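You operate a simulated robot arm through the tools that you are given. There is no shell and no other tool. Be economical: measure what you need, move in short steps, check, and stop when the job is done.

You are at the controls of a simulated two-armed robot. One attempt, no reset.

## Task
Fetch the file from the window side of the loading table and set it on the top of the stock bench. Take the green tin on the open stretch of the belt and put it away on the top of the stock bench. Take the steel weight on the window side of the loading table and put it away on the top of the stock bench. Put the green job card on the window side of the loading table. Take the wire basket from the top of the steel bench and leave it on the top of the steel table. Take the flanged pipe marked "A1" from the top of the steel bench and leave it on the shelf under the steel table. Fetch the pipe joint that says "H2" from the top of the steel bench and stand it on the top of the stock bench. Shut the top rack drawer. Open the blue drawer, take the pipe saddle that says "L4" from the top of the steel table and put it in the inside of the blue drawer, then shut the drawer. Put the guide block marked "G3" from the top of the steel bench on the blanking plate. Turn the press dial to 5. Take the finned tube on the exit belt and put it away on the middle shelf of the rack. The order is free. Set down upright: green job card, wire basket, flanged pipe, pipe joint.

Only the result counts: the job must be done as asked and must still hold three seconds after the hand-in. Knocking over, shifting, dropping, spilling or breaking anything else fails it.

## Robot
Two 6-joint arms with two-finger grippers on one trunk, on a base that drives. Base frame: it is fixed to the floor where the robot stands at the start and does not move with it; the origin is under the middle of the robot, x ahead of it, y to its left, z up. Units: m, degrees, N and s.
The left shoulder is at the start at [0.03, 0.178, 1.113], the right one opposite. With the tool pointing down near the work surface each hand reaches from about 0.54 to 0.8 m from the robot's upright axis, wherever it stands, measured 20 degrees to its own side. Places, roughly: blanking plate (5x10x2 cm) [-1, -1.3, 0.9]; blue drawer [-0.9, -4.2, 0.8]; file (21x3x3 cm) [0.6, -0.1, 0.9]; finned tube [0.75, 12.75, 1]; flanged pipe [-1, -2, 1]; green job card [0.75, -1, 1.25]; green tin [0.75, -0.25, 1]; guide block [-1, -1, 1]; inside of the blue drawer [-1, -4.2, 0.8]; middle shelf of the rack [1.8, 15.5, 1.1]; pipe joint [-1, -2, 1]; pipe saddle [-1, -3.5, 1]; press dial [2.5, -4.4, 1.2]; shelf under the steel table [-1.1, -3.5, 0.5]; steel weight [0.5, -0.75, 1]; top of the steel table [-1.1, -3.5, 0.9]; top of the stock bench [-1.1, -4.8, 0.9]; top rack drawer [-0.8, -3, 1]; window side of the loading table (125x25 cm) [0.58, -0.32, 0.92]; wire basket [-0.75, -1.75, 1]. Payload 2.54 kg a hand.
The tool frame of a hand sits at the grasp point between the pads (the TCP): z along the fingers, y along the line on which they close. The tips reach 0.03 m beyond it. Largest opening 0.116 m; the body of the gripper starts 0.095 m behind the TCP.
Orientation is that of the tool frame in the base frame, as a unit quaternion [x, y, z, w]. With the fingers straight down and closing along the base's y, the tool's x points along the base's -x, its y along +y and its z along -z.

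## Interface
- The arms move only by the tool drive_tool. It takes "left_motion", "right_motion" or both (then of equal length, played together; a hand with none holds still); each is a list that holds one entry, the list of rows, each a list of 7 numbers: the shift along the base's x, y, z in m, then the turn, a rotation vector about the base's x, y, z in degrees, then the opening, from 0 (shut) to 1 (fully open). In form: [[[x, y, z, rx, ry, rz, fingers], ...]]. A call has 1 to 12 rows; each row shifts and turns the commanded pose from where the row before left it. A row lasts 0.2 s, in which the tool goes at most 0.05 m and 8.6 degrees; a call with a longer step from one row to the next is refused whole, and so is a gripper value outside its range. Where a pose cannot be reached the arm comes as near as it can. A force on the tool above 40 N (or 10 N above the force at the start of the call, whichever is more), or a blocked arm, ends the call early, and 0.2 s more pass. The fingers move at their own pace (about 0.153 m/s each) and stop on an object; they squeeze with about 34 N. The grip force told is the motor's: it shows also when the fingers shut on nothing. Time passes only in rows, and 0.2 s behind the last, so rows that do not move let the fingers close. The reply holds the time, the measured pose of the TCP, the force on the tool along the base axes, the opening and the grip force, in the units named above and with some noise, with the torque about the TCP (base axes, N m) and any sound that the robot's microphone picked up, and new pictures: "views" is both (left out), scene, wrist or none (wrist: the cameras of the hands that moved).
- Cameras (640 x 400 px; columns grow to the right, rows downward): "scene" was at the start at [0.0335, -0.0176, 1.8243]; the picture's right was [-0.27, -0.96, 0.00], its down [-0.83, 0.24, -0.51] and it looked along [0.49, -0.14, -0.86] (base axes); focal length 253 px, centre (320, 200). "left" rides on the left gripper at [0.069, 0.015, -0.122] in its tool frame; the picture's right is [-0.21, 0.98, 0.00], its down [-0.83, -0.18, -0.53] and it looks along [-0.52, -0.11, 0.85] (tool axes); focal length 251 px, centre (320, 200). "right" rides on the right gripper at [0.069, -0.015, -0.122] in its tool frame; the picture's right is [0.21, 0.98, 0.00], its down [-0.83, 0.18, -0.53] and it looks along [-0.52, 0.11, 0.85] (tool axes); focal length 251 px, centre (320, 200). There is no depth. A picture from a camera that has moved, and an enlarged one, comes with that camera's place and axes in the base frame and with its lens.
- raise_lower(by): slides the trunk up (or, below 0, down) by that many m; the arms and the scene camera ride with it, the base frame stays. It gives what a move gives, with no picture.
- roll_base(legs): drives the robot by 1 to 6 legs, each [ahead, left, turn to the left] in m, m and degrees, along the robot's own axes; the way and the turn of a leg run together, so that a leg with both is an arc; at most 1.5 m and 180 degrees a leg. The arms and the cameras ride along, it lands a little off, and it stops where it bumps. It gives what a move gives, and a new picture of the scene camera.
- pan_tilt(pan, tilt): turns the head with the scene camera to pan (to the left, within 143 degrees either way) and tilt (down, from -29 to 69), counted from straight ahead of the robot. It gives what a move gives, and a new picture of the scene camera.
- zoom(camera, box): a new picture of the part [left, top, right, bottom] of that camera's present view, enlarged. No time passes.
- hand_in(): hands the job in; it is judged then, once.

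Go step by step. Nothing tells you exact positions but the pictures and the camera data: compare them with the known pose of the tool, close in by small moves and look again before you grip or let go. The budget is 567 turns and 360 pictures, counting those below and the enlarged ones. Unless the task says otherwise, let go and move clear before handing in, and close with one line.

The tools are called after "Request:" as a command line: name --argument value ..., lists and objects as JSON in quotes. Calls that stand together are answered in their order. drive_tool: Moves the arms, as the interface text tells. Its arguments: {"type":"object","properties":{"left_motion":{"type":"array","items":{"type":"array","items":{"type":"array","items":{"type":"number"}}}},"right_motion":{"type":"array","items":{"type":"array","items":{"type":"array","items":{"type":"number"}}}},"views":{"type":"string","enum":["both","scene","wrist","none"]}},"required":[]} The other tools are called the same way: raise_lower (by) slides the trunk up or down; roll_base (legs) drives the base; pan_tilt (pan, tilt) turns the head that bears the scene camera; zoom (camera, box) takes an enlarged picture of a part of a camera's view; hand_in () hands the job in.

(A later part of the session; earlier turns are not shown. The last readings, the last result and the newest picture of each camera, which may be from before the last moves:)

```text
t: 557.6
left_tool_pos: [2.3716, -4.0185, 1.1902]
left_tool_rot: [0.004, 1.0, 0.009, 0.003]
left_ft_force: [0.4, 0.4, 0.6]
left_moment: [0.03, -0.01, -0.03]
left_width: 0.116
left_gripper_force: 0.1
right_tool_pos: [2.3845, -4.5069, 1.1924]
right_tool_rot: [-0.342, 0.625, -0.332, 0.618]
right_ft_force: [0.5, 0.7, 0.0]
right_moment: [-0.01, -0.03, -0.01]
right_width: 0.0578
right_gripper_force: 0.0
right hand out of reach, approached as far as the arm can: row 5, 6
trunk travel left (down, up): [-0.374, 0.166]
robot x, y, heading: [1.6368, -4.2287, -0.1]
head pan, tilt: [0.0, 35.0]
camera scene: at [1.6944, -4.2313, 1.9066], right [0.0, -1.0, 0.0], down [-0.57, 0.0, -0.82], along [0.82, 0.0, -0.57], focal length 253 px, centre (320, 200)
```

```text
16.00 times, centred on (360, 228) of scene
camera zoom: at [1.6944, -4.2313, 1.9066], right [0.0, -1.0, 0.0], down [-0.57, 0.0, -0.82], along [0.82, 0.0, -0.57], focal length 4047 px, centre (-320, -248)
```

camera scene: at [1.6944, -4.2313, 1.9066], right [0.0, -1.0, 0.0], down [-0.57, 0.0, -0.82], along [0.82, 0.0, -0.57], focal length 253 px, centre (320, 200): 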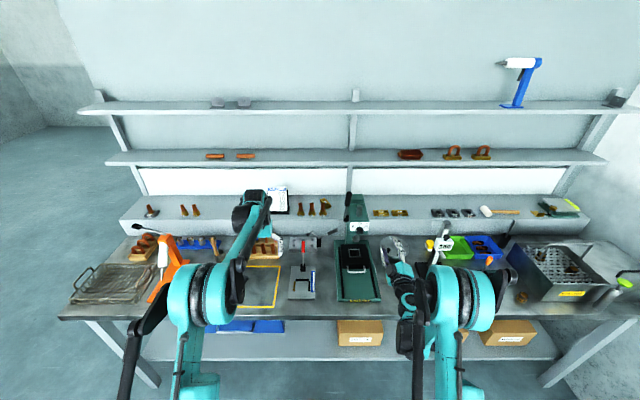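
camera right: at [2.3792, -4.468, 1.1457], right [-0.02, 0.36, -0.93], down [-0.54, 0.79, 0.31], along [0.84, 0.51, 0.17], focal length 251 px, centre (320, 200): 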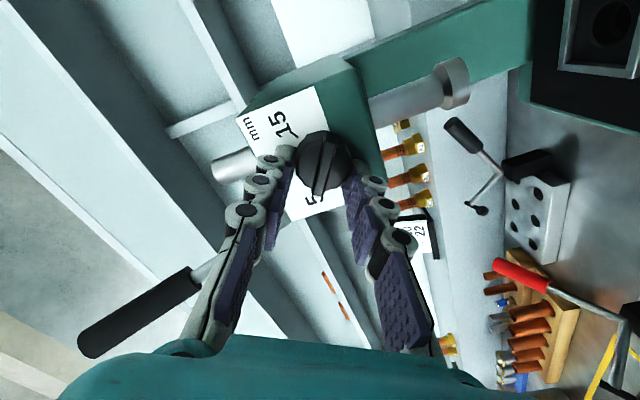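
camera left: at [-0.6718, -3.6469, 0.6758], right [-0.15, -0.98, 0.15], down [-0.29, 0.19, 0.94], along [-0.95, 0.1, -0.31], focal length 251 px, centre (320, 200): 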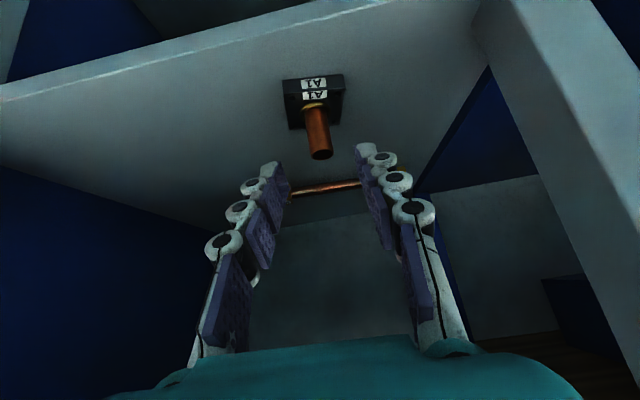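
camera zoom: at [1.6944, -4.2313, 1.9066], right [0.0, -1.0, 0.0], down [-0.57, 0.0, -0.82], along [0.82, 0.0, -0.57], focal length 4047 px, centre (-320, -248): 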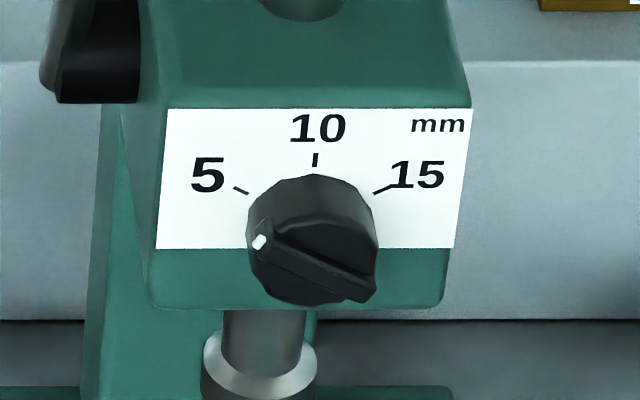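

The pointer sits on the 5 mark. Backing away, then restoring the right hand.

Request:
roll_base --legs '[[-0.5, 0, 0]]'

Request:
drive_tool --right_motion '[[[0, 0.01, 0, 8, 0, 0, 1], [0, 0.01, 0, 8, 0, 0, 1], [0, 0.01, 0, 8, 0, 0, 1], [0, 0.01, 0, 8, 0, 0, 1], [0, 0.01, 0, 8, 0, 0, 1], [0, 0, 0, 8, 0, 0, 1], [0, 0, 0, 8.4, 0, 0, 1], [0, 0, 0, 0, 0, 0, 1]]]' --views "none"

Request:
drive_tool --right_motion '[[[0, 0, 0, 0, 8.2, 0, 1], [0, 0, 0, 0, 8.2, 0, 1], [0, 0, 0, 0, 8.2, 0, 1], [0, 0, 0, 0, 8.2, 0, 1], [0, 0, 0, 0, 8.2, 0, 1], [0, 0, 0, 0, 8.2, 0, 1], [-0.02, 0, 0, 0, 8.2, 0, 1], [-0.02, 0, 0, 0, 8.2, 0, 1], [-0.02, 0, 0, 0, 8.2, 0, 1], [-0.02, 0, 0, 0, 8.2, 0, 1], [-0.02, 0, 0, 0, 8, 0, 1], [0, 0, 0, 0, 0, 0, 1]]]' --views "none"

```text
t: 560.6
left_tool_pos: [1.8713, -4.0189, 1.1895]
left_tool_rot: [0.004, 1.0, 0.01, 0.003]
left_ft_force: [0.2, -0.1, 0.6]
left_moment: [0.0, 0.0, -0.03]
left_width: 0.116
left_gripper_force: 0.1
right_tool_pos: [1.8822, -4.5047, 1.1919]
right_tool_rot: [-0.34, 0.626, -0.333, 0.618]
right_ft_force: [0.8, -0.2, -0.1]
right_moment: [0.05, 0.03, -0.01]
right_width: 0.0579
right_gripper_force: 0.0
trunk travel left (down, up): [-0.374, 0.166]
robot x, y, heading: [1.1378, -4.2305, -0.5]
head pan, tilt: [0.0, 35.0]
camera scene: at [1.1925, -4.2272, 1.9066], right [-0.01, -1.0, 0.0], down [-0.57, 0.0, -0.82], along [0.82, -0.01, -0.57], focal length 253 px, centre (320, 200)
```

scene: 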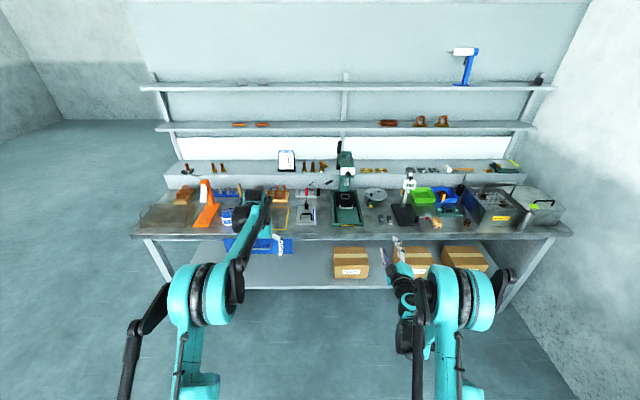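

```text
t: 562.4
left_tool_pos: [1.872, -4.018, 1.1893]
left_tool_rot: [0.004, 1.0, 0.009, 0.002]
left_ft_force: [0.8, 0.3, -0.5]
left_moment: [0.01, 0.02, -0.01]
left_width: 0.1159
left_gripper_force: 0.1
right_tool_pos: [1.8825, -4.4556, 1.1925]
right_tool_rot: [-0.007, 0.709, 0.003, 0.705]
right_ft_force: [0.4, -0.2, 0.0]
right_moment: [0.01, 0.0, 0.03]
right_width: 0.1159
right_gripper_force: 0.2
trunk travel left (down, up): [-0.374, 0.166]
robot x, y, heading: [1.1353, -4.2279, -0.4]
head pan, tilt: [0.0, 35.0]
```

```text
t: 565.0
left_tool_pos: [1.871, -4.018, 1.19]
left_tool_rot: [0.005, 1.0, 0.01, 0.003]
left_ft_force: [-0.1, 0.2, 0.2]
left_moment: [-0.01, -0.02, -0.02]
left_width: 0.1164
left_gripper_force: 0.1
right_tool_pos: [1.781, -4.4547, 1.1934]
right_tool_rot: [-0.003, 1.0, 0.006, -0.004]
right_ft_force: [-0.6, 0.4, -0.4]
right_moment: [0.0, -0.02, -0.02]
right_width: 0.116
right_gripper_force: 0.0
trunk travel left (down, up): [-0.374, 0.166]
robot x, y, heading: [1.1386, -4.231, -0.3]
head pan, tilt: [0.0, 35.0]
```

Dial done. Next the finned tube far up the corridor: driving back and then along +y.

Request:
roll_base --legs '[[-1.38, 0, 0], [0, 0, 90], [1.5, 0, 0.4], [1.5, 0, 0], [1.0, 0, 0]]'

```text
t: 594.5
left_tool_pos: [-0.4661, 0.5367, 1.1891]
left_tool_rot: [0.71, -0.704, -0.008, 0.005]
left_ft_force: [0.6, 0.0, -0.3]
left_moment: [0.0, -0.01, -0.01]
left_width: 0.116
left_gripper_force: 0.1
right_tool_pos: [-0.0264, 0.4551, 1.1925]
right_tool_rot: [0.716, -0.698, -0.002, 0.008]
right_ft_force: [0.4, -0.1, 0.1]
right_moment: [0.03, -0.02, 0.0]
right_width: 0.1162
right_gripper_force: 0.1
trunk travel left (down, up): [-0.374, 0.166]
robot x, y, heading: [-0.241, -0.1926, 90.6]
head pan, tilt: [0.0, 35.0]
camera scene: at [-0.2453, -0.1349, 1.9066], right [1.0, 0.01, 0.0], down [0.01, -0.57, -0.82], along [-0.01, 0.82, -0.57], focal length 253 px, centre (320, 200)
```

scene: 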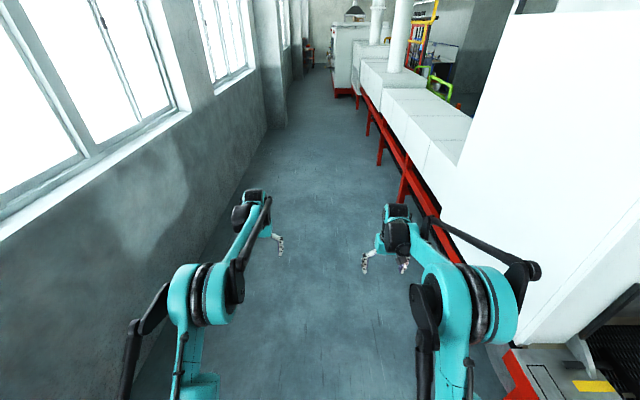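

Request:
roll_base --legs '[[0, 0.22, -0.5], [1.5, 0, 0], [1.5, 0, 0], [1.5, 0, 0], [1.5, 0, 0], [1.5, 0, 0]]'

```text
t: 631.3
left_tool_pos: [-0.7837, 8.0225, 1.1898]
left_tool_rot: [0.714, -0.7, -0.008, 0.005]
left_ft_force: [0.0, 0.9, -0.6]
left_moment: [0.01, -0.02, 0.03]
left_width: 0.1158
left_gripper_force: 0.1
right_tool_pos: [-0.3453, 7.9465, 1.1918]
right_tool_rot: [0.72, -0.694, -0.002, 0.007]
right_ft_force: [0.0, 0.4, -0.6]
right_moment: [-0.03, 0.01, 0.0]
right_width: 0.1161
right_gripper_force: 0.1
trunk travel left (down, up): [-0.374, 0.166]
robot x, y, heading: [-0.5541, 7.2938, 90.9]
head pan, tilt: [0.0, 35.0]
camera scene: at [-0.5566, 7.3532, 1.9066], right [1.0, 0.02, 0.0], down [0.01, -0.57, -0.82], along [-0.02, 0.82, -0.57], focal length 253 px, centre (320, 200)
```

scene: 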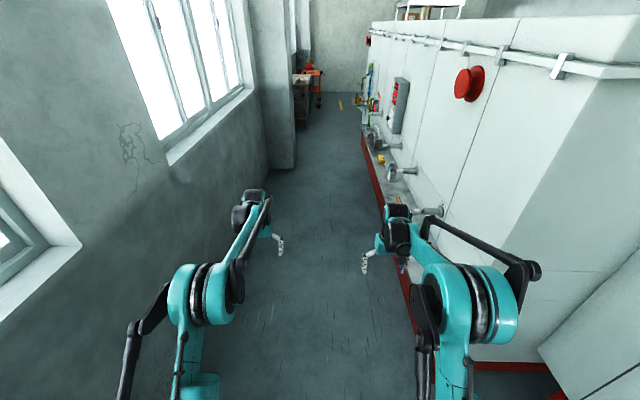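

Request:
roll_base --legs '[[1.4, 0, -0.9], [1.4, 0, 0], [1.0, 0, 0]]'

Request:
pan_tilt --pan -35 --tilt 30

```text
t: 649.7
left_tool_pos: [-0.798, 11.8398, 1.1887]
left_tool_rot: [-0.707, 0.707, 0.008, -0.005]
left_ft_force: [-0.4, 0.3, 0.1]
left_moment: [-0.02, 0.03, -0.02]
left_width: 0.1161
left_gripper_force: 0.0
right_tool_pos: [-0.3599, 11.755, 1.1928]
right_tool_rot: [0.713, -0.701, -0.003, 0.008]
right_ft_force: [0.5, -0.3, -0.2]
right_moment: [-0.03, -0.04, 0.0]
right_width: 0.1159
right_gripper_force: 0.0
trunk travel left (down, up): [-0.374, 0.166]
robot x, y, heading: [-0.5812, 11.1084, 89.8]
head pan, tilt: [0.0, 35.0]
camera scene: at [-0.5827, 11.1665, 1.9066], right [1.0, 0.0, 0.0], down [0.0, -0.57, -0.82], along [0.0, 0.82, -0.57], focal length 253 px, centre (320, 200)
```

scene: 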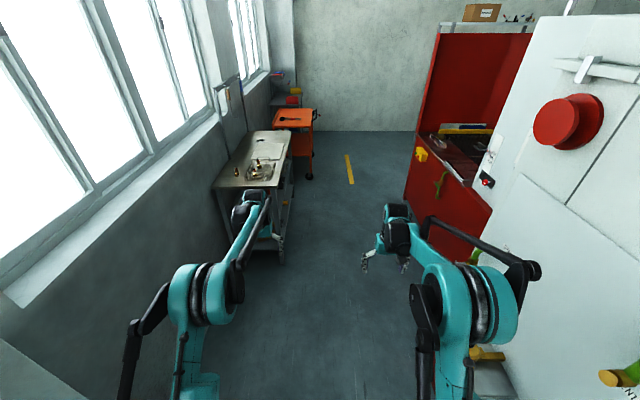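

```text
t: 650.8
left_tool_pos: [-0.797, 11.8401, 1.1903]
left_tool_rot: [0.707, -0.707, -0.007, 0.006]
left_ft_force: [0.6, 0.0, -0.2]
left_moment: [0.03, 0.01, -0.02]
left_width: 0.1162
left_gripper_force: 0.0
right_tool_pos: [-0.3602, 11.7553, 1.1933]
right_tool_rot: [0.713, -0.701, -0.002, 0.007]
right_ft_force: [0.5, 0.1, -0.3]
right_moment: [-0.01, 0.03, 0.01]
right_width: 0.1158
right_gripper_force: 0.0
trunk travel left (down, up): [-0.374, 0.166]
robot x, y, heading: [-0.582, 11.1057, 89.7]
head pan, tilt: [-35.0, 30.0]
camera scene: at [-0.5309, 11.1525, 1.9144], right [0.82, -0.57, 0.0], down [-0.29, -0.41, -0.87], along [0.5, 0.71, -0.5], focal length 253 px, centre (320, 200)
```

scene: 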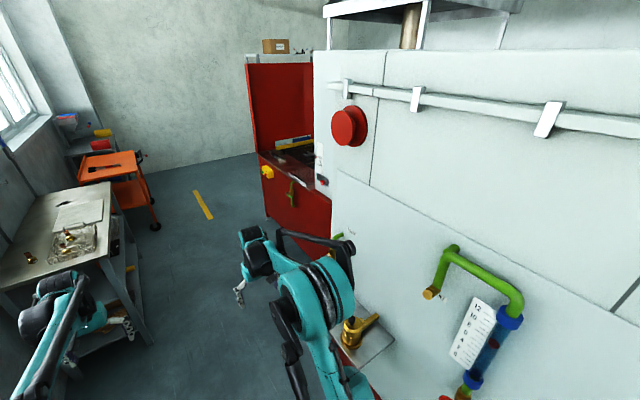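

The exit table's front edge is near x = 0.4, y 12.3–13.5. Driving level with it and turning right.

Request:
roll_base --legs '[[1.5, 0, 0.2], [0.1, 0, 0], [0, 0, -90]]'

Request:
pan_tilt --pan 0 --tilt 40

```text
t: 662.8
left_tool_pos: [0.1498, 12.9265, 1.1897]
left_tool_rot: [0.003, 1.0, 0.009, 0.003]
left_ft_force: [-0.2, -0.1, -0.2]
left_moment: [-0.04, 0.0, -0.01]
left_width: 0.116
left_gripper_force: 0.0
right_tool_pos: [0.0626, 12.489, 1.1934]
right_tool_rot: [-0.005, 1.0, 0.007, -0.002]
right_ft_force: [-0.6, -0.2, 0.5]
right_moment: [0.01, 0.01, 0.02]
right_width: 0.116
right_gripper_force: 0.0
trunk travel left (down, up): [-0.374, 0.166]
robot x, y, heading: [-0.5819, 12.7137, -0.4]
head pan, tilt: [-35.0, 30.0]
camera scene: at [-0.5418, 12.6633, 1.9144], right [-0.58, -0.82, 0.0], down [-0.41, 0.29, -0.87], along [0.71, -0.5, -0.5], focal length 253 px, centre (320, 200)
```

scene: 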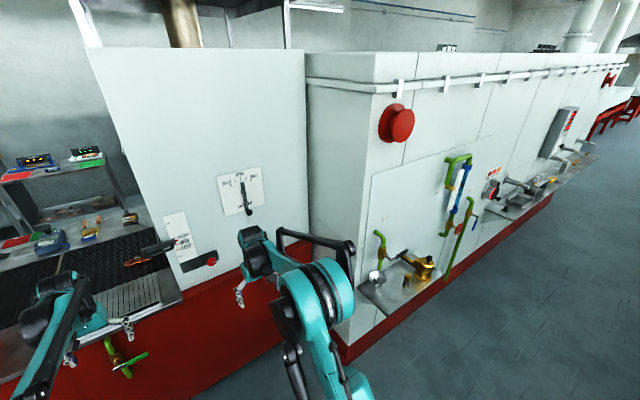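

```text
t: 663.8
left_tool_pos: [0.1507, 12.9248, 1.1883]
left_tool_rot: [0.002, 1.0, 0.01, 0.003]
left_ft_force: [-0.5, -0.3, -0.1]
left_moment: [0.0, -0.03, 0.02]
left_width: 0.1162
left_gripper_force: 0.1
right_tool_pos: [0.0636, 12.4888, 1.1923]
right_tool_rot: [-0.005, 1.0, 0.007, -0.004]
right_ft_force: [0.4, 0.3, 0.1]
right_moment: [-0.01, -0.02, -0.01]
right_width: 0.1159
right_gripper_force: 0.0
trunk travel left (down, up): [-0.374, 0.166]
robot x, y, heading: [-0.5855, 12.7113, -0.4]
head pan, tilt: [0.0, 40.0]
camera scene: at [-0.5302, 12.7137, 1.8991], right [-0.01, -1.0, 0.0], down [-0.64, 0.0, -0.77], along [0.77, 0.0, -0.64], focal length 253 px, centre (320, 200)
```

scene: 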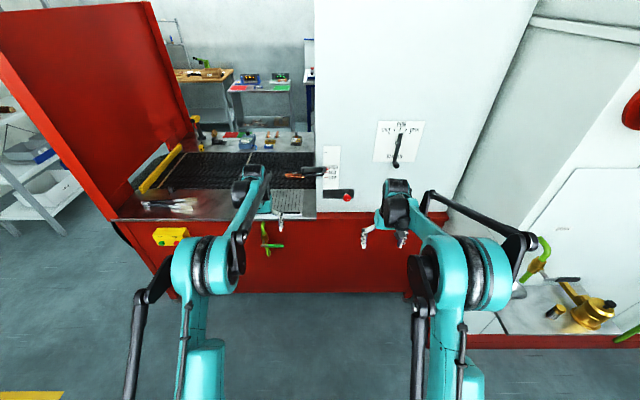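

Request:
zoom --camera "scene" --box '[130, 110, 350, 240]'

```text
2.91 times, centred on (240, 175) of scene
camera zoom: at [-0.5302, 12.7137, 1.8991], right [-0.01, -1.0, 0.0], down [-0.64, 0.0, -0.77], along [0.77, 0.0, -0.64], focal length 736 px, centre (553, 273)
```

zoom: 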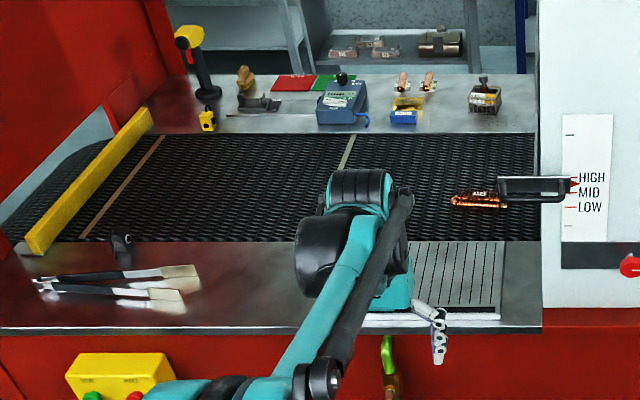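

The tube lies on the belt near the oven's end, beside a black lever. I shift left first so the right hand clears the oven housing, then approach.

Request:
roll_base --legs '[[0, 0.38, 0.4], [0.55, 0, 0]]'

Request:
pan_tilt --pan -15 --tilt 50

Request:
drive_tool --right_motion '[[[0.02, 0, 0.02, 0, 0, 0, 1]]]' --views "wrist"

```text
t: 669.0
left_tool_pos: [0.7039, 13.3162, 1.1889]
left_tool_rot: [-0.003, 1.0, 0.01, 0.002]
left_ft_force: [-0.4, 0.3, -0.3]
left_moment: [-0.04, 0.03, 0.01]
left_width: 0.1158
left_gripper_force: 0.0
right_tool_pos: [0.6203, 12.8797, 1.1924]
right_tool_rot: [-0.01, 1.0, 0.006, -0.003]
right_ft_force: [0.0, -0.1, 0.7]
right_moment: [0.0, -0.02, 0.02]
right_width: 0.1159
right_gripper_force: 0.0
trunk travel left (down, up): [-0.374, 0.166]
robot x, y, heading: [-0.029, 13.0948, 0.3]
head pan, tilt: [0.0, 40.0]
camera scene: at [0.0251, 13.0987, 1.899], right [0.01, -1.0, 0.0], down [-0.64, 0.0, -0.77], along [0.77, 0.0, -0.64], focal length 253 px, centre (320, 200)
```

scene: 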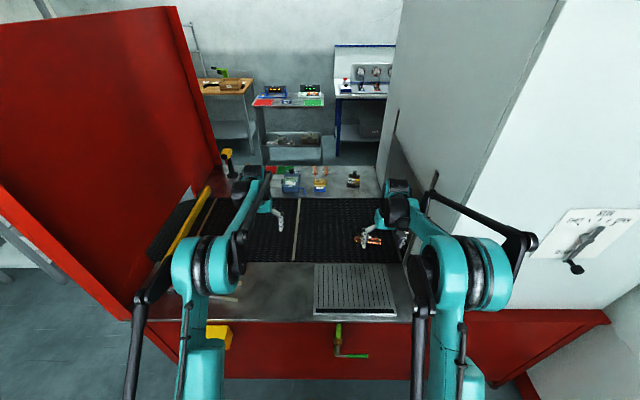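

```text
t: 669.8
left_tool_pos: [0.7037, 13.3167, 1.1901]
left_tool_rot: [-0.003, 1.0, 0.008, 0.003]
left_ft_force: [0.2, -0.4, -0.6]
left_moment: [0.01, 0.02, -0.01]
left_width: 0.1159
left_gripper_force: 0.0
right_tool_pos: [0.6201, 12.8801, 1.1929]
right_tool_rot: [-0.011, 1.0, 0.007, -0.003]
right_ft_force: [-0.7, 0.0, 0.4]
right_moment: [0.04, 0.01, 0.0]
right_width: 0.1161
right_gripper_force: 0.1
trunk travel left (down, up): [-0.374, 0.166]
robot x, y, heading: [-0.0332, 13.0979, 0.4]
head pan, tilt: [-15.0, 50.0]
camera scene: at [0.0142, 13.0789, 1.8849], right [-0.25, -0.97, 0.0], down [-0.74, 0.19, -0.64], along [0.62, -0.16, -0.77], focal length 253 px, centre (320, 200)
```

scene: 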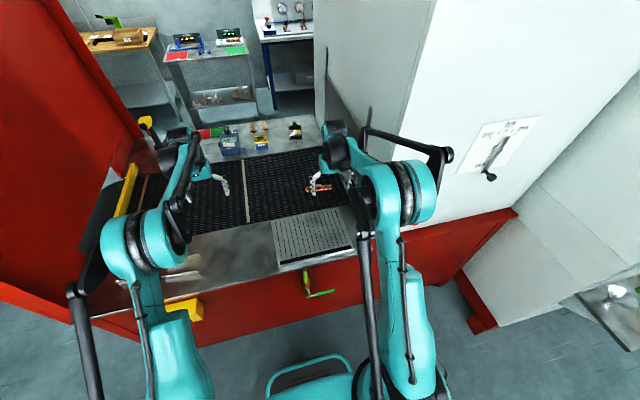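

```text
t: 670.2
left_tool_pos: [0.704, 13.317, 1.1894]
left_tool_rot: [-0.002, 1.0, 0.009, 0.001]
left_ft_force: [-0.4, -0.5, 0.6]
left_moment: [-0.02, -0.04, -0.02]
left_width: 0.1158
left_gripper_force: 0.0
right_tool_pos: [0.6419, 12.8788, 1.2112]
right_tool_rot: [-0.011, 1.0, 0.007, -0.003]
right_ft_force: [0.8, -0.5, 0.0]
right_moment: [0.03, 0.01, 0.03]
right_width: 0.1159
right_gripper_force: 0.0
trunk travel left (down, up): [-0.374, 0.166]
robot x, y, heading: [-0.0306, 13.0984, 0.3]
head pan, tilt: [-15.0, 50.0]
camera right: at [0.5742, 12.8604, 1.3354], right [-0.24, 0.97, 0.02], down [0.83, 0.19, 0.53], along [0.51, 0.14, -0.85], focal length 251 px, centre (320, 200)
```

right: 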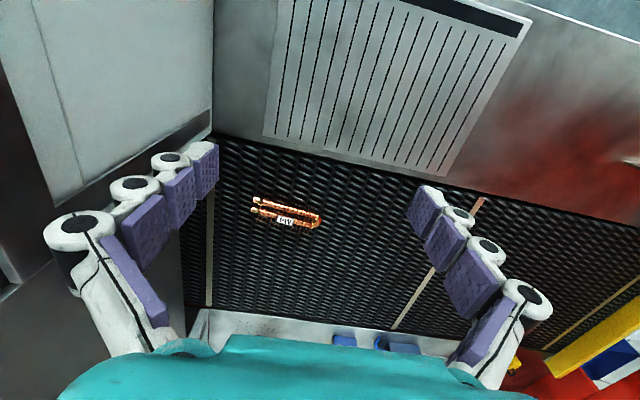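

The finned tube (hairpin) lies along y at about (0.857, 12.87). Turning the hand 90° to grip across it, and moving a bit nearer.

Request:
drive_tool --right_motion '[[[0, 0, 0, 0, 0, -7.5, 0.7], [0, 0, 0, 0, 0, -7.5, 0.7], [0, 0, 0, 0, 0, -7.5, 0.7], [0, 0, 0, 0, 0, -7.5, 0.7], [0, 0, 0, 0, 0, -7.5, 0.7], [0, 0, 0, 0, 0, -7.5, 0.7], [0, 0, 0, 0, 0, -7.5, 0.7], [0, 0, 0, 0, 0, -7.5, 0.7], [0, 0, 0, 0, 0, -7.5, 0.7], [0, 0, 0, 0, 0, -7.5, 0.7], [0, 0, 0, 0, 0, -7.5, 0.7], [0, 0, 0, 0, 0, -7.5, 0.7]]]' --views "none"

Request:
roll_base --legs '[[0.1, 0, 0]]'

Request:
drive_tool --right_motion '[[[0.035, -0.003, -0.02, 0, 0, 0, 0.7], [0.035, -0.003, -0.02, 0, 0, 0, 0.7], [0.035, 0, -0.02, 0, 0, 0, 0.7], [0.01, 0, -0.04, 0, 0, 0, 0.7], [0, 0, 0, 0, 0, 0, 0.7]]]' --views "wrist"

```text
t: 672.8
left_tool_pos: [0.7033, 13.3173, 1.1892]
left_tool_rot: [-0.003, 1.0, 0.009, 0.002]
left_ft_force: [0.3, -0.1, -0.1]
left_moment: [-0.02, -0.01, -0.02]
left_width: 0.1161
left_gripper_force: 0.1
right_tool_pos: [0.6406, 12.8796, 1.213]
right_tool_rot: [0.7, 0.714, 0.007, 0.003]
right_ft_force: [0.1, -0.2, 0.2]
right_moment: [0.03, 0.01, -0.01]
right_width: 0.081
right_gripper_force: 0.0
trunk travel left (down, up): [-0.374, 0.166]
robot x, y, heading: [-0.0307, 13.1, 0.4]
head pan, tilt: [-15.0, 50.0]
```

```text
t: 673.9
left_tool_pos: [0.8036, 13.3171, 1.1893]
left_tool_rot: [-0.003, 1.0, 0.009, 0.002]
left_ft_force: [0.2, 0.4, 0.1]
left_moment: [0.0, 0.02, -0.04]
left_width: 0.1157
left_gripper_force: 0.0
right_tool_pos: [0.741, 12.8804, 1.2125]
right_tool_rot: [0.699, 0.715, 0.008, 0.002]
right_ft_force: [0.6, -1.2, 0.2]
right_moment: [-0.03, 0.02, 0.0]
right_width: 0.0809
right_gripper_force: 0.0
trunk travel left (down, up): [-0.374, 0.166]
robot x, y, heading: [0.071, 13.0957, 0.5]
head pan, tilt: [-15.0, 50.0]
camera scene: at [0.1146, 13.0793, 1.8848], right [-0.25, -0.97, 0.0], down [-0.74, 0.19, -0.64], along [0.62, -0.16, -0.77], focal length 253 px, centre (320, 200)
```

scene: 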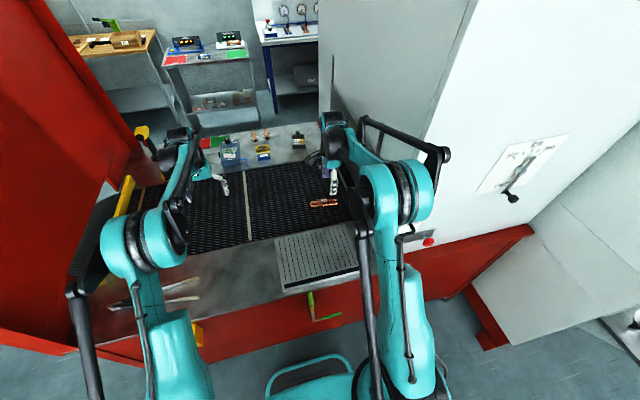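

```text
t: 675.1
left_tool_pos: [0.8015, 13.3192, 1.1897]
left_tool_rot: [-0.003, 1.0, 0.009, 0.003]
left_ft_force: [-0.4, 0.8, 0.0]
left_moment: [0.03, -0.02, 0.0]
left_width: 0.1158
left_gripper_force: 0.1
right_tool_pos: [0.8545, 12.8744, 1.1117]
right_tool_rot: [0.699, 0.715, 0.006, 0.003]
right_ft_force: [0.1, 0.1, 0.1]
right_moment: [-0.02, -0.03, 0.02]
right_width: 0.0811
right_gripper_force: 0.0
trunk travel left (down, up): [-0.374, 0.166]
robot x, y, heading: [0.074, 13.1018, 0.4]
head pan, tilt: [-15.0, 50.0]
camera right: at [0.8364, 12.9419, 1.2361], right [0.97, 0.24, 0.02], down [0.19, -0.83, 0.53], along [0.14, -0.51, -0.85], focal length 251 px, centre (320, 200)
```

right: 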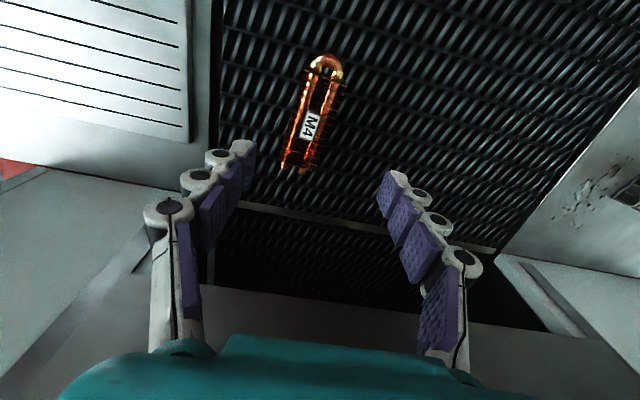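

Request:
drive_tool --right_motion '[[[-0.009, 0, -0.04, 0, 0, 0, 0.7], [0, 0, -0.04, 0, 0, 0, 0.7], [0, 0, -0.04, 0, 0, 0, 0.7], [0, 0, 0, 0, 0, 0, 0.7]]]' --views "wrist"

```text
t: 676.1
left_tool_pos: [0.8018, 13.3199, 1.1906]
left_tool_rot: [-0.004, 1.0, 0.009, 0.003]
left_ft_force: [0.5, -0.3, 0.7]
left_moment: [0.01, 0.0, -0.03]
left_width: 0.1159
left_gripper_force: 0.0
right_tool_pos: [0.8439, 12.8729, 0.9918]
right_tool_rot: [0.7, 0.715, 0.008, 0.003]
right_ft_force: [-0.4, 0.7, -0.3]
right_moment: [-0.03, 0.03, 0.0]
right_width: 0.0809
right_gripper_force: 0.0
trunk travel left (down, up): [-0.374, 0.166]
robot x, y, heading: [0.0713, 13.0979, 0.3]
head pan, tilt: [-15.0, 50.0]
camera right: at [0.8263, 12.9418, 1.116], right [0.97, 0.24, 0.02], down [0.19, -0.83, 0.53], along [0.14, -0.51, -0.85], focal length 251 px, centre (320, 200)
```

right: 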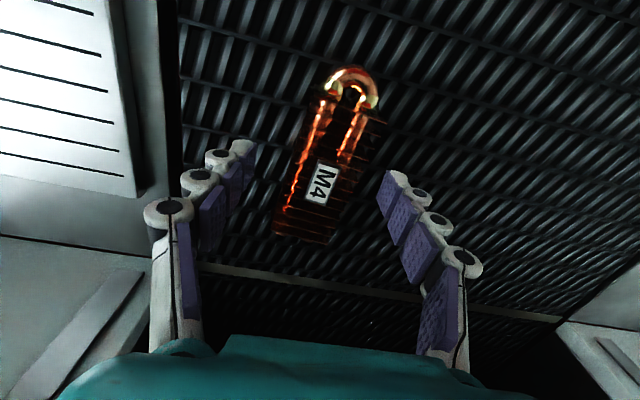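

Request:
drive_tool --right_motion '[[[0.008, -0.006, -0.012, 0, 0, 0, 0.7], [0, 0, -0.01, 0, 0, 0, 0.7], [0, 0, 0, 0, 0, 0, 0.7]]]' --views "wrist"

```text
t: 676.9
left_tool_pos: [0.803, 13.3177, 1.1896]
left_tool_rot: [-0.003, 1.0, 0.009, 0.001]
left_ft_force: [0.1, -0.2, 0.0]
left_moment: [0.03, 0.03, -0.03]
left_width: 0.116
left_gripper_force: 0.0
right_tool_pos: [0.8475, 12.867, 0.9734]
right_tool_rot: [0.699, 0.715, 0.007, 0.003]
right_ft_force: [0.1, -0.5, -0.1]
right_moment: [0.01, 0.0, -0.02]
right_width: 0.0813
right_gripper_force: 0.0
right hand out of reach, approached as far as the arm can: row 2
trunk travel left (down, up): [-0.374, 0.166]
robot x, y, heading: [0.0736, 13.0983, 0.6]
head pan, tilt: [-15.0, 50.0]
camera right: at [0.8289, 12.9358, 1.0972], right [0.97, 0.24, 0.02], down [0.19, -0.83, 0.53], along [0.14, -0.51, -0.85], focal length 251 px, centre (320, 200)
```

right: 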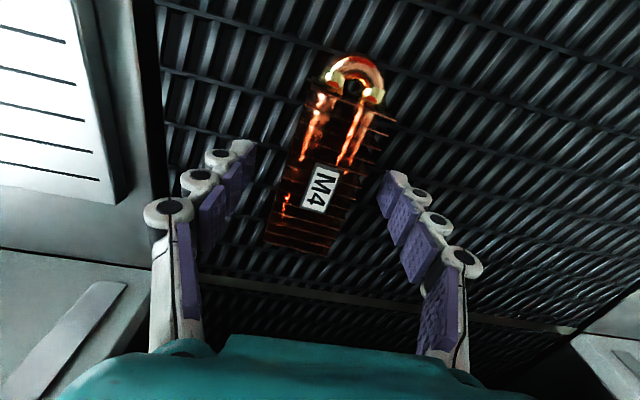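

Request:
roll_base --legs '[[0.012, 0, 0]]'

Request:
raise_lower --by -0.014

Request:
drive_tool --right_motion '[[[0, 0, 0, 0, 0, 0, 0.7]]]' --views "wrist"

```text
t: 677.7
left_tool_pos: [0.8128, 13.3174, 1.1916]
left_tool_rot: [-0.002, 1.0, 0.009, 0.003]
left_ft_force: [0.3, 0.3, 0.1]
left_moment: [0.02, -0.03, 0.02]
left_width: 0.1159
left_gripper_force: 0.0
right_tool_pos: [0.8577, 12.8673, 0.9752]
right_tool_rot: [0.699, 0.715, 0.008, 0.003]
right_ft_force: [-0.3, -0.4, -0.4]
right_moment: [0.0, -0.06, -0.04]
right_width: 0.0814
right_gripper_force: 0.0
trunk travel left (down, up): [-0.374, 0.166]
robot x, y, heading: [0.0834, 13.096, 0.6]
head pan, tilt: [-15.0, 50.0]
camera scene: at [0.1229, 13.0794, 1.885], right [-0.25, -0.97, 0.0], down [-0.74, 0.19, -0.64], along [0.62, -0.16, -0.77], focal length 253 px, centre (320, 200)
```

scene: 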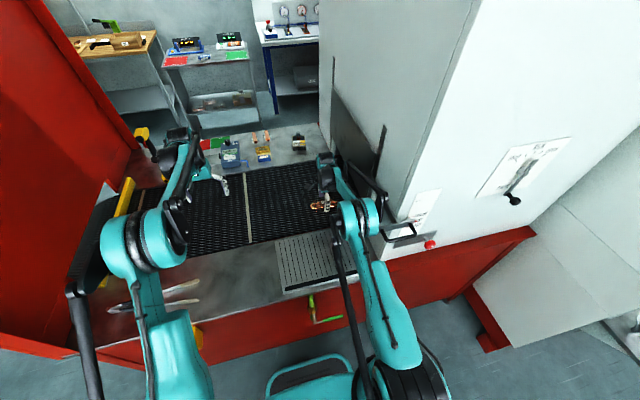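

```text
t: 678.3
left_tool_pos: [0.8149, 13.3183, 1.1754]
left_tool_rot: [-0.002, 1.0, 0.01, 0.002]
left_ft_force: [1.2, -0.3, 0.5]
left_moment: [0.02, 0.02, -0.02]
left_width: 0.1159
left_gripper_force: 0.0
right_tool_pos: [0.8586, 12.8691, 0.9601]
right_tool_rot: [0.699, 0.715, 0.008, 0.002]
right_ft_force: [-0.4, 0.4, -0.2]
right_moment: [0.01, -0.01, 0.01]
right_width: 0.081
right_gripper_force: 0.1
trunk travel left (down, up): [-0.36, 0.18]
robot x, y, heading: [0.0811, 13.0993, 0.5]
head pan, tilt: [-15.0, 50.0]
```

```text
t: 678.7
left_tool_pos: [0.8144, 13.318, 1.1751]
left_tool_rot: [-0.003, 1.0, 0.011, 0.002]
left_ft_force: [-0.6, 0.4, -0.2]
left_moment: [-0.03, 0.0, -0.02]
left_width: 0.1161
left_gripper_force: 0.1
right_tool_pos: [0.8581, 12.8658, 0.9601]
right_tool_rot: [0.699, 0.715, 0.008, 0.002]
right_ft_force: [0.1, -0.5, -0.9]
right_moment: [-0.01, 0.0, -0.03]
right_width: 0.0813
right_gripper_force: 0.0
trunk travel left (down, up): [-0.36, 0.18]
robot x, y, heading: [0.0815, 13.0989, 0.5]
head pan, tilt: [-15.0, 50.0]
camera right: at [0.8406, 12.936, 1.0836], right [0.97, 0.24, 0.02], down [0.19, -0.83, 0.53], along [0.14, -0.51, -0.85], focal length 251 px, centre (320, 200)
```

right: 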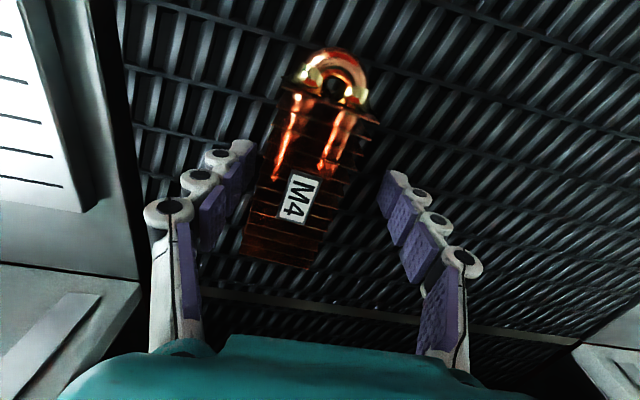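

Request:
drive_tool --right_motion '[[[-0.005, 0, 0.004, 0, 0, 0, 0.6], [0, 0, 0, 0, 0, 0, 0.4], [0, 0, 0, 0, 0, 0, 0.2], [0, 0, 0, 0, 0, 0, 0.1], [0, 0, 0, 0, 0, 0, 0.1]]]' --views "wrist"

```text
t: 679.9
left_tool_pos: [0.8144, 13.3186, 1.1751]
left_tool_rot: [-0.003, 1.0, 0.01, 0.003]
left_ft_force: [-0.4, 0.1, -0.8]
left_moment: [-0.01, -0.03, -0.01]
left_width: 0.1161
left_gripper_force: 0.0
right_tool_pos: [0.8545, 12.8682, 0.9653]
right_tool_rot: [0.699, 0.715, 0.007, 0.003]
right_ft_force: [3.0, -1.0, 6.8]
right_moment: [-0.01, 0.15, -0.14]
right_width: 0.0434
right_gripper_force: 34.2
trunk travel left (down, up): [-0.36, 0.18]
robot x, y, heading: [0.0831, 13.0995, 0.3]
head pan, tilt: [-15.0, 50.0]
camera right: at [0.8354, 12.9359, 1.0882], right [0.97, 0.24, 0.02], down [0.19, -0.83, 0.53], along [0.14, -0.51, -0.85], focal length 251 px, centre (320, 200)
```

right: 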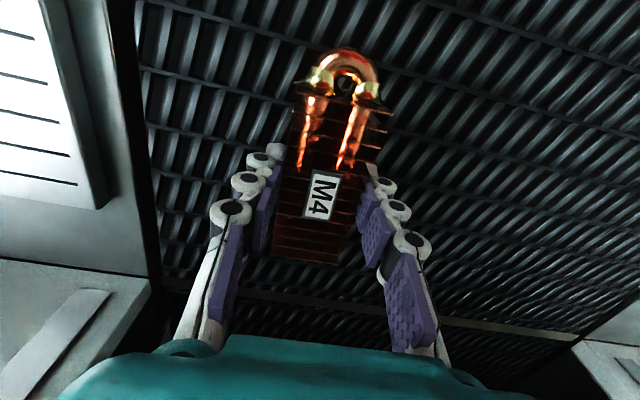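

Gripped at 43 mm. Lifting the tube and checking.

Request:
drive_tool --right_motion '[[[0, 0, 0.02, 0, 0, 0, 0.1], [0, 0, 0.03, 0, 0, 0, 0.1], [0, 0, 0.04, 0, 0, 0, 0.1], [0, 0, 0.04, 0, 0, 0, 0.1], [-0.01, 0.01, 0.04, 0, 0, 0, 0.1], [-0.04, 0.02, 0.01, 0, 0, 0, 0.1], [-0.04, 0.02, 0, 0, 0, 0, 0.1]]]' --views "wrist"

```text
t: 681.5
left_tool_pos: [0.8136, 13.3189, 1.1758]
left_tool_rot: [-0.003, 1.0, 0.01, 0.002]
left_ft_force: [-0.3, 0.4, 0.7]
left_moment: [0.0, -0.01, 0.03]
left_width: 0.1157
left_gripper_force: 0.0
right_tool_pos: [0.7621, 12.9178, 1.144]
right_tool_rot: [0.699, 0.715, 0.008, 0.004]
right_ft_force: [-1.0, 0.3, -3.0]
right_moment: [-0.02, -0.01, -0.02]
right_width: 0.0432
right_gripper_force: 33.2
trunk travel left (down, up): [-0.36, 0.18]
robot x, y, heading: [0.0825, 13.0973, 0.5]
head pan, tilt: [-15.0, 50.0]
camera right: at [0.744, 12.9858, 1.2692], right [0.97, 0.24, 0.02], down [0.19, -0.82, 0.53], along [0.14, -0.51, -0.85], focal length 251 px, centre (320, 200)
```

right: 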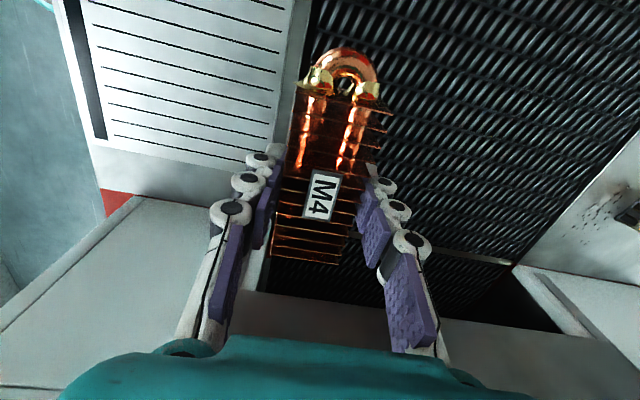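

Held. Backing out and driving toward the rack.

Request:
roll_base --legs '[[-0.5, 0, 0], [0, 0, 45], [0, 0, 45], [1.3, 0, 0]]'

Request:
pan_tilt --pan -60 --tilt 25

```text
t: 694.6
left_tool_pos: [-0.6474, 15.1132, 1.1755]
left_tool_rot: [0.71, -0.704, -0.008, 0.005]
left_ft_force: [-0.5, -0.2, -0.8]
left_moment: [-0.02, 0.0, 0.0]
left_width: 0.1158
left_gripper_force: 0.0
right_tool_pos: [-0.247, 15.0644, 1.1441]
right_tool_rot: [-0.014, 1.0, 0.007, -0.004]
right_ft_force: [0.4, -0.2, -3.2]
right_moment: [-0.07, 0.0, -0.02]
right_width: 0.0432
right_gripper_force: 34.4
trunk travel left (down, up): [-0.36, 0.18]
robot x, y, heading: [-0.4268, 14.3805, 90.3]
head pan, tilt: [-15.0, 50.0]
camera scene: at [-0.408, 14.4286, 1.8708], right [0.97, -0.25, 0.0], down [-0.19, -0.74, -0.64], along [0.16, 0.62, -0.77], focal length 253 px, centre (320, 200)
```

scene: 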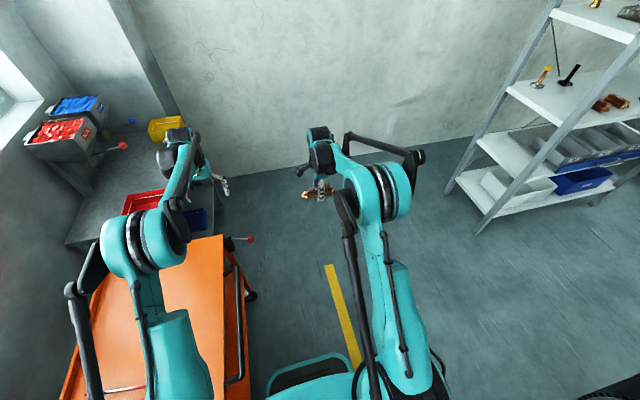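

```text
t: 695.8
left_tool_pos: [-0.6481, 15.1132, 1.1752]
left_tool_rot: [0.711, -0.703, -0.007, 0.006]
left_ft_force: [-0.4, -0.2, 0.7]
left_moment: [-0.02, -0.02, -0.01]
left_width: 0.116
left_gripper_force: 0.2
right_tool_pos: [-0.2474, 15.0651, 1.1443]
right_tool_rot: [-0.013, 1.0, 0.006, -0.003]
right_ft_force: [-0.4, -0.3, -4.0]
right_moment: [0.03, -0.01, 0.02]
right_width: 0.0435
right_gripper_force: 33.1
trunk travel left (down, up): [-0.36, 0.18]
robot x, y, heading: [-0.4271, 14.3838, 90.5]
head pan, tilt: [-60.0, 25.0]
camera scene: at [-0.3479, 14.401, 1.9083], right [0.51, -0.86, 0.0], down [-0.36, -0.22, -0.91], along [0.78, 0.46, -0.42], focal length 253 px, centre (320, 200)
```

scene: 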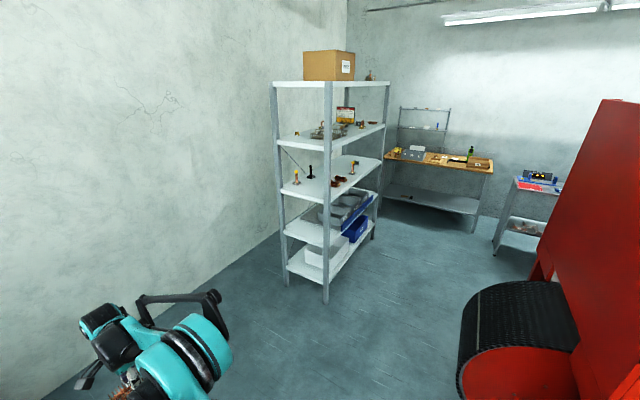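

The rack stands at the far wall with the middle shelf at z ≈ 1.10. I turn the tube to point forward so I can later withdraw straight back, and pull both hands in.

Request:
drive_tool --left_motion '[[[0.0, -0.012, 0, 0, 0, 0, 1], [0, -0.012, 0, 0, 0, 0, 1], [0, -0.012, 0, 0, 0, 0, 1], [0, -0.012, 0, 0, 0, 0, 1], [0, -0.012, 0, 0, 0, 0, 1], [0, -0.012, 0, 0, 0, 0, 1], [0, -0.012, 0, 0, 0, 0, 1], [0, -0.012, 0, 0, 0, 0, 1], [0, -0.012, 0, 0, 0, 0, 1], [0, -0.012, 0, 0, 0, 0, 1], [0, 0, 0, 0, 0, 0, 1], [0, 0, 0, 0, 0, 0, 1]]]' --right_motion '[[[0, -0.008, 0.008, 0, 0, 7.5, 0.1], [0, -0.008, 0.008, 0, 0, 7.5, 0.1], [0, -0.008, 0.008, 0, 0, 7.5, 0.1], [0, -0.008, 0.008, 0, 0, 7.5, 0.1], [0, -0.008, 0.008, 0, 0, 7.5, 0.1], [0, -0.008, 0.008, 0, 0, 7.5, 0.1], [0, -0.008, 0.008, 0, 0, 7.5, 0.1], [0, -0.008, 0.008, 0, 0, 7.5, 0.1], [0, -0.008, 0.008, 0, 0, 7.5, 0.1], [0, -0.008, 0.008, 0, 0, 7.5, 0.1], [0, 0, 0, 0, 0, 7.5, 0.1], [0, 0, 0, 0, 0, 7.5, 0.1]]]' --views "none"

Request:
roll_base --legs '[[0.07, -0.8, 0], [0, -0.7, 0]]'

```text
t: 698.4
left_tool_pos: [-0.6477, 14.9922, 1.1763]
left_tool_rot: [0.71, -0.704, -0.008, 0.006]
left_ft_force: [-0.7, 0.9, -0.5]
left_moment: [-0.03, -0.01, 0.03]
left_width: 0.1159
left_gripper_force: 0.1
right_tool_pos: [-0.2485, 14.9834, 1.2247]
right_tool_rot: [0.717, -0.697, -0.002, 0.008]
right_ft_force: [-0.9, -0.4, -2.7]
right_moment: [0.02, 0.01, -0.01]
right_width: 0.0431
right_gripper_force: 33.7
trunk travel left (down, up): [-0.36, 0.18]
robot x, y, heading: [-0.4257, 14.3838, 90.5]
head pan, tilt: [-60.0, 25.0]
```

```text
t: 706.1
left_tool_pos: [0.8533, 15.0775, 1.1751]
left_tool_rot: [0.711, -0.703, -0.008, 0.006]
left_ft_force: [0.0, -0.5, 1.1]
left_moment: [0.01, -0.03, -0.04]
left_width: 0.116
left_gripper_force: 0.0
right_tool_pos: [1.2532, 15.0686, 1.2248]
right_tool_rot: [0.716, -0.698, -0.003, 0.008]
right_ft_force: [0.2, 0.0, -3.7]
right_moment: [0.03, 0.03, 0.01]
right_width: 0.0433
right_gripper_force: 34.5
trunk travel left (down, up): [-0.36, 0.18]
robot x, y, heading: [1.0748, 14.4656, 90.5]
head pan, tilt: [-60.0, 25.0]
camera scene: at [1.1539, 14.4847, 1.9083], right [0.51, -0.86, 0.0], down [-0.36, -0.22, -0.91], along [0.78, 0.46, -0.42], focal length 253 px, centre (320, 200)
```

scene: 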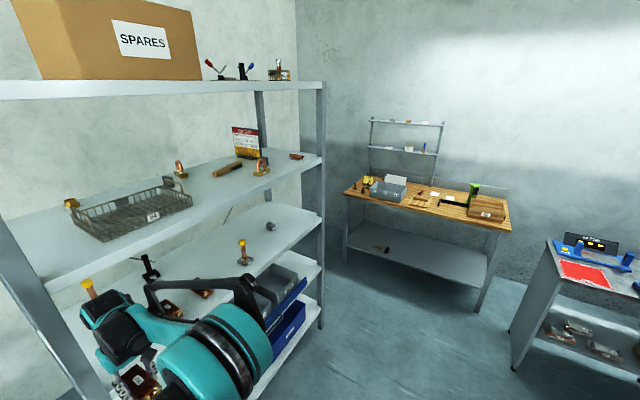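

Free spot on the middle shelf near x = 2.0 between the yellow pin and the round piece. Sliding right and re-posing (trunk lower, arm higher) so the wrist stays under the shelf above.

Request:
roll_base --legs '[[0, -0.755, -0.5]]'

Request:
raise_lower --by -0.2

Request:
drive_tool --right_motion '[[[0, 0, 0.035, 0, 0, 0, 0.1], [0, 0, 0.035, 0, 0, 0, 0.1], [0, 0, 0.035, 0, 0, 0, 0.1], [0, 0, 0.035, 0, 0, 0, 0.1], [0, 0, 0, 0, 0, 0, 0.1]]]' --views "none"

Request:
pan_tilt --pan -25 --tilt 20

```text
t: 710.2
left_tool_pos: [1.6185, 15.0819, 1.1756]
left_tool_rot: [-0.706, 0.708, 0.008, -0.006]
left_ft_force: [0.7, 0.3, -1.0]
left_moment: [-0.01, 0.01, -0.02]
left_width: 0.1158
left_gripper_force: 0.1
right_tool_pos: [2.0166, 15.0688, 1.2241]
right_tool_rot: [0.711, -0.703, -0.004, 0.007]
right_ft_force: [0.4, -0.6, -2.9]
right_moment: [0.01, -0.01, -0.01]
right_width: 0.0432
right_gripper_force: 34.0
trunk travel left (down, up): [-0.36, 0.18]
robot x, y, heading: [1.8313, 14.4706, 89.8]
head pan, tilt: [-60.0, 25.0]
camera scene: at [1.9094, 14.486, 1.9083], right [0.5, -0.87, 0.0], down [-0.37, -0.21, -0.91], along [0.79, 0.45, -0.42], focal length 253 px, centre (320, 200)
```

scene: 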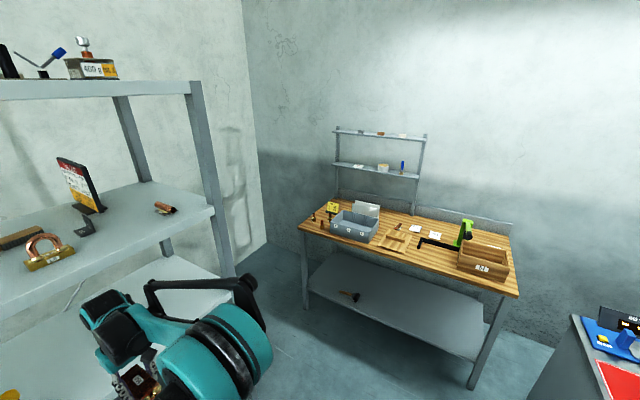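

```text
t: 712.4
left_tool_pos: [1.6159, 15.0822, 0.976]
left_tool_rot: [-0.705, 0.709, 0.008, -0.006]
left_ft_force: [-0.7, 0.0, 0.2]
left_moment: [0.02, -0.02, -0.02]
left_width: 0.1162
left_gripper_force: 0.0
right_tool_pos: [2.0173, 15.0681, 1.0244]
right_tool_rot: [0.711, -0.703, -0.003, 0.008]
right_ft_force: [0.3, -0.4, -3.5]
right_moment: [-0.03, -0.01, 0.0]
right_width: 0.0433
right_gripper_force: 34.1
trunk travel left (down, up): [-0.16, 0.38]
robot x, y, heading: [1.8324, 14.4675, 89.9]
head pan, tilt: [-60.0, 25.0]
```

```text
t: 713.6
left_tool_pos: [1.6164, 15.0831, 0.9758]
left_tool_rot: [-0.705, 0.709, 0.008, -0.006]
left_ft_force: [0.1, 0.7, 0.2]
left_moment: [-0.01, 0.02, -0.01]
left_width: 0.116
left_gripper_force: 0.0
right_tool_pos: [2.0182, 15.0678, 1.165]
right_tool_rot: [0.711, -0.703, -0.002, 0.008]
right_ft_force: [0.3, 0.9, -3.3]
right_moment: [0.0, 0.02, 0.01]
right_width: 0.0433
right_gripper_force: 33.4
trunk travel left (down, up): [-0.16, 0.38]
robot x, y, heading: [1.83, 14.4699, 89.8]
head pan, tilt: [-60.0, 25.0]
```

```text
t: 714.6
left_tool_pos: [1.616, 15.083, 0.9764]
left_tool_rot: [-0.706, 0.708, 0.009, -0.005]
left_ft_force: [-0.4, 0.3, 0.0]
left_moment: [0.0, 0.03, 0.0]
left_width: 0.1161
left_gripper_force: 0.1
right_tool_pos: [2.0168, 15.0688, 1.165]
right_tool_rot: [0.711, -0.703, -0.004, 0.008]
right_ft_force: [-0.2, 0.4, -3.3]
right_moment: [0.02, -0.01, -0.01]
right_width: 0.0432
right_gripper_force: 34.1
trunk travel left (down, up): [-0.16, 0.38]
robot x, y, heading: [1.8305, 14.4699, 90.0]
head pan, tilt: [-25.0, 20.0]
camera scene: at [1.8689, 14.5243, 1.7164], right [0.9, -0.43, 0.0], down [-0.15, -0.31, -0.94], along [0.4, 0.85, -0.34], focal length 253 px, centre (320, 200)
```

scene: 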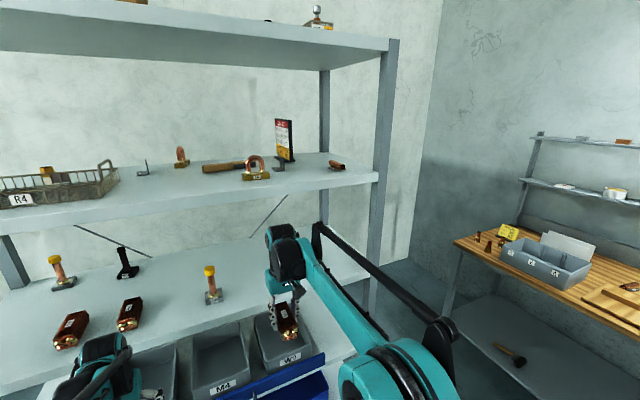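

The wrist would just touch the shelf above, so I tilt the hand about 28° backward; the tube will pivot flat against the shelf when set down.

Request:
drive_tool --right_motion '[[[0, 0, 0.006, 7, 0, 0, 0.1], [0, 0, 0.006, 7, 0, 0, 0.1], [0, 0, 0.006, 7, 0, 0, 0.1], [0, 0, 0.006, 7, 0, 0, 0.1], [0, 0, 0, 0, 0, 0, 0.1]]]' --views "none"

Request:
roll_base --legs '[[0.14, 0, 0]]'

```text
t: 715.8
left_tool_pos: [1.6175, 15.0834, 0.9759]
left_tool_rot: [-0.706, 0.709, 0.007, -0.006]
left_ft_force: [-0.4, 0.6, -1.3]
left_moment: [-0.06, -0.02, 0.0]
left_width: 0.1157
left_gripper_force: 0.1
right_tool_pos: [2.018, 15.0669, 1.1886]
right_tool_rot: [0.692, -0.681, -0.174, -0.165]
right_ft_force: [0.6, -0.6, -3.0]
right_moment: [-0.02, 0.01, 0.01]
right_width: 0.0433
right_gripper_force: 34.0
trunk travel left (down, up): [-0.16, 0.38]
robot x, y, heading: [1.8299, 14.466, 89.7]
head pan, tilt: [-25.0, 20.0]
```

```text
t: 717.0
left_tool_pos: [1.6173, 15.178, 0.9765]
left_tool_rot: [-0.706, 0.708, 0.002, -0.013]
left_ft_force: [0.9, 0.4, 0.5]
left_moment: [0.01, -0.01, 0.02]
left_width: 0.1157
left_gripper_force: 0.1
right_tool_pos: [2.0172, 15.1723, 1.1884]
right_tool_rot: [0.693, -0.68, -0.173, -0.164]
right_ft_force: [0.1, -0.5, -3.4]
right_moment: [-0.03, -0.03, -0.01]
right_width: 0.0431
right_gripper_force: 33.6
trunk travel left (down, up): [-0.16, 0.38]
robot x, y, heading: [1.8321, 14.5729, 89.8]
head pan, tilt: [-25.0, 20.0]
stopped in leg 1: the force on the tool passed its limit at 119 N (the readings are from after the stop); the commanded pose is now the measured one
camera scene: at [1.8692, 14.6265, 1.7164], right [0.9, -0.43, 0.0], down [-0.15, -0.31, -0.94], along [0.4, 0.85, -0.34], focal length 253 px, centre (320, 200)
```

scene: 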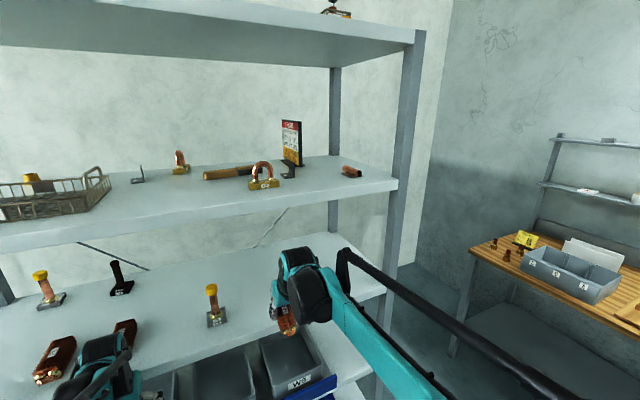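

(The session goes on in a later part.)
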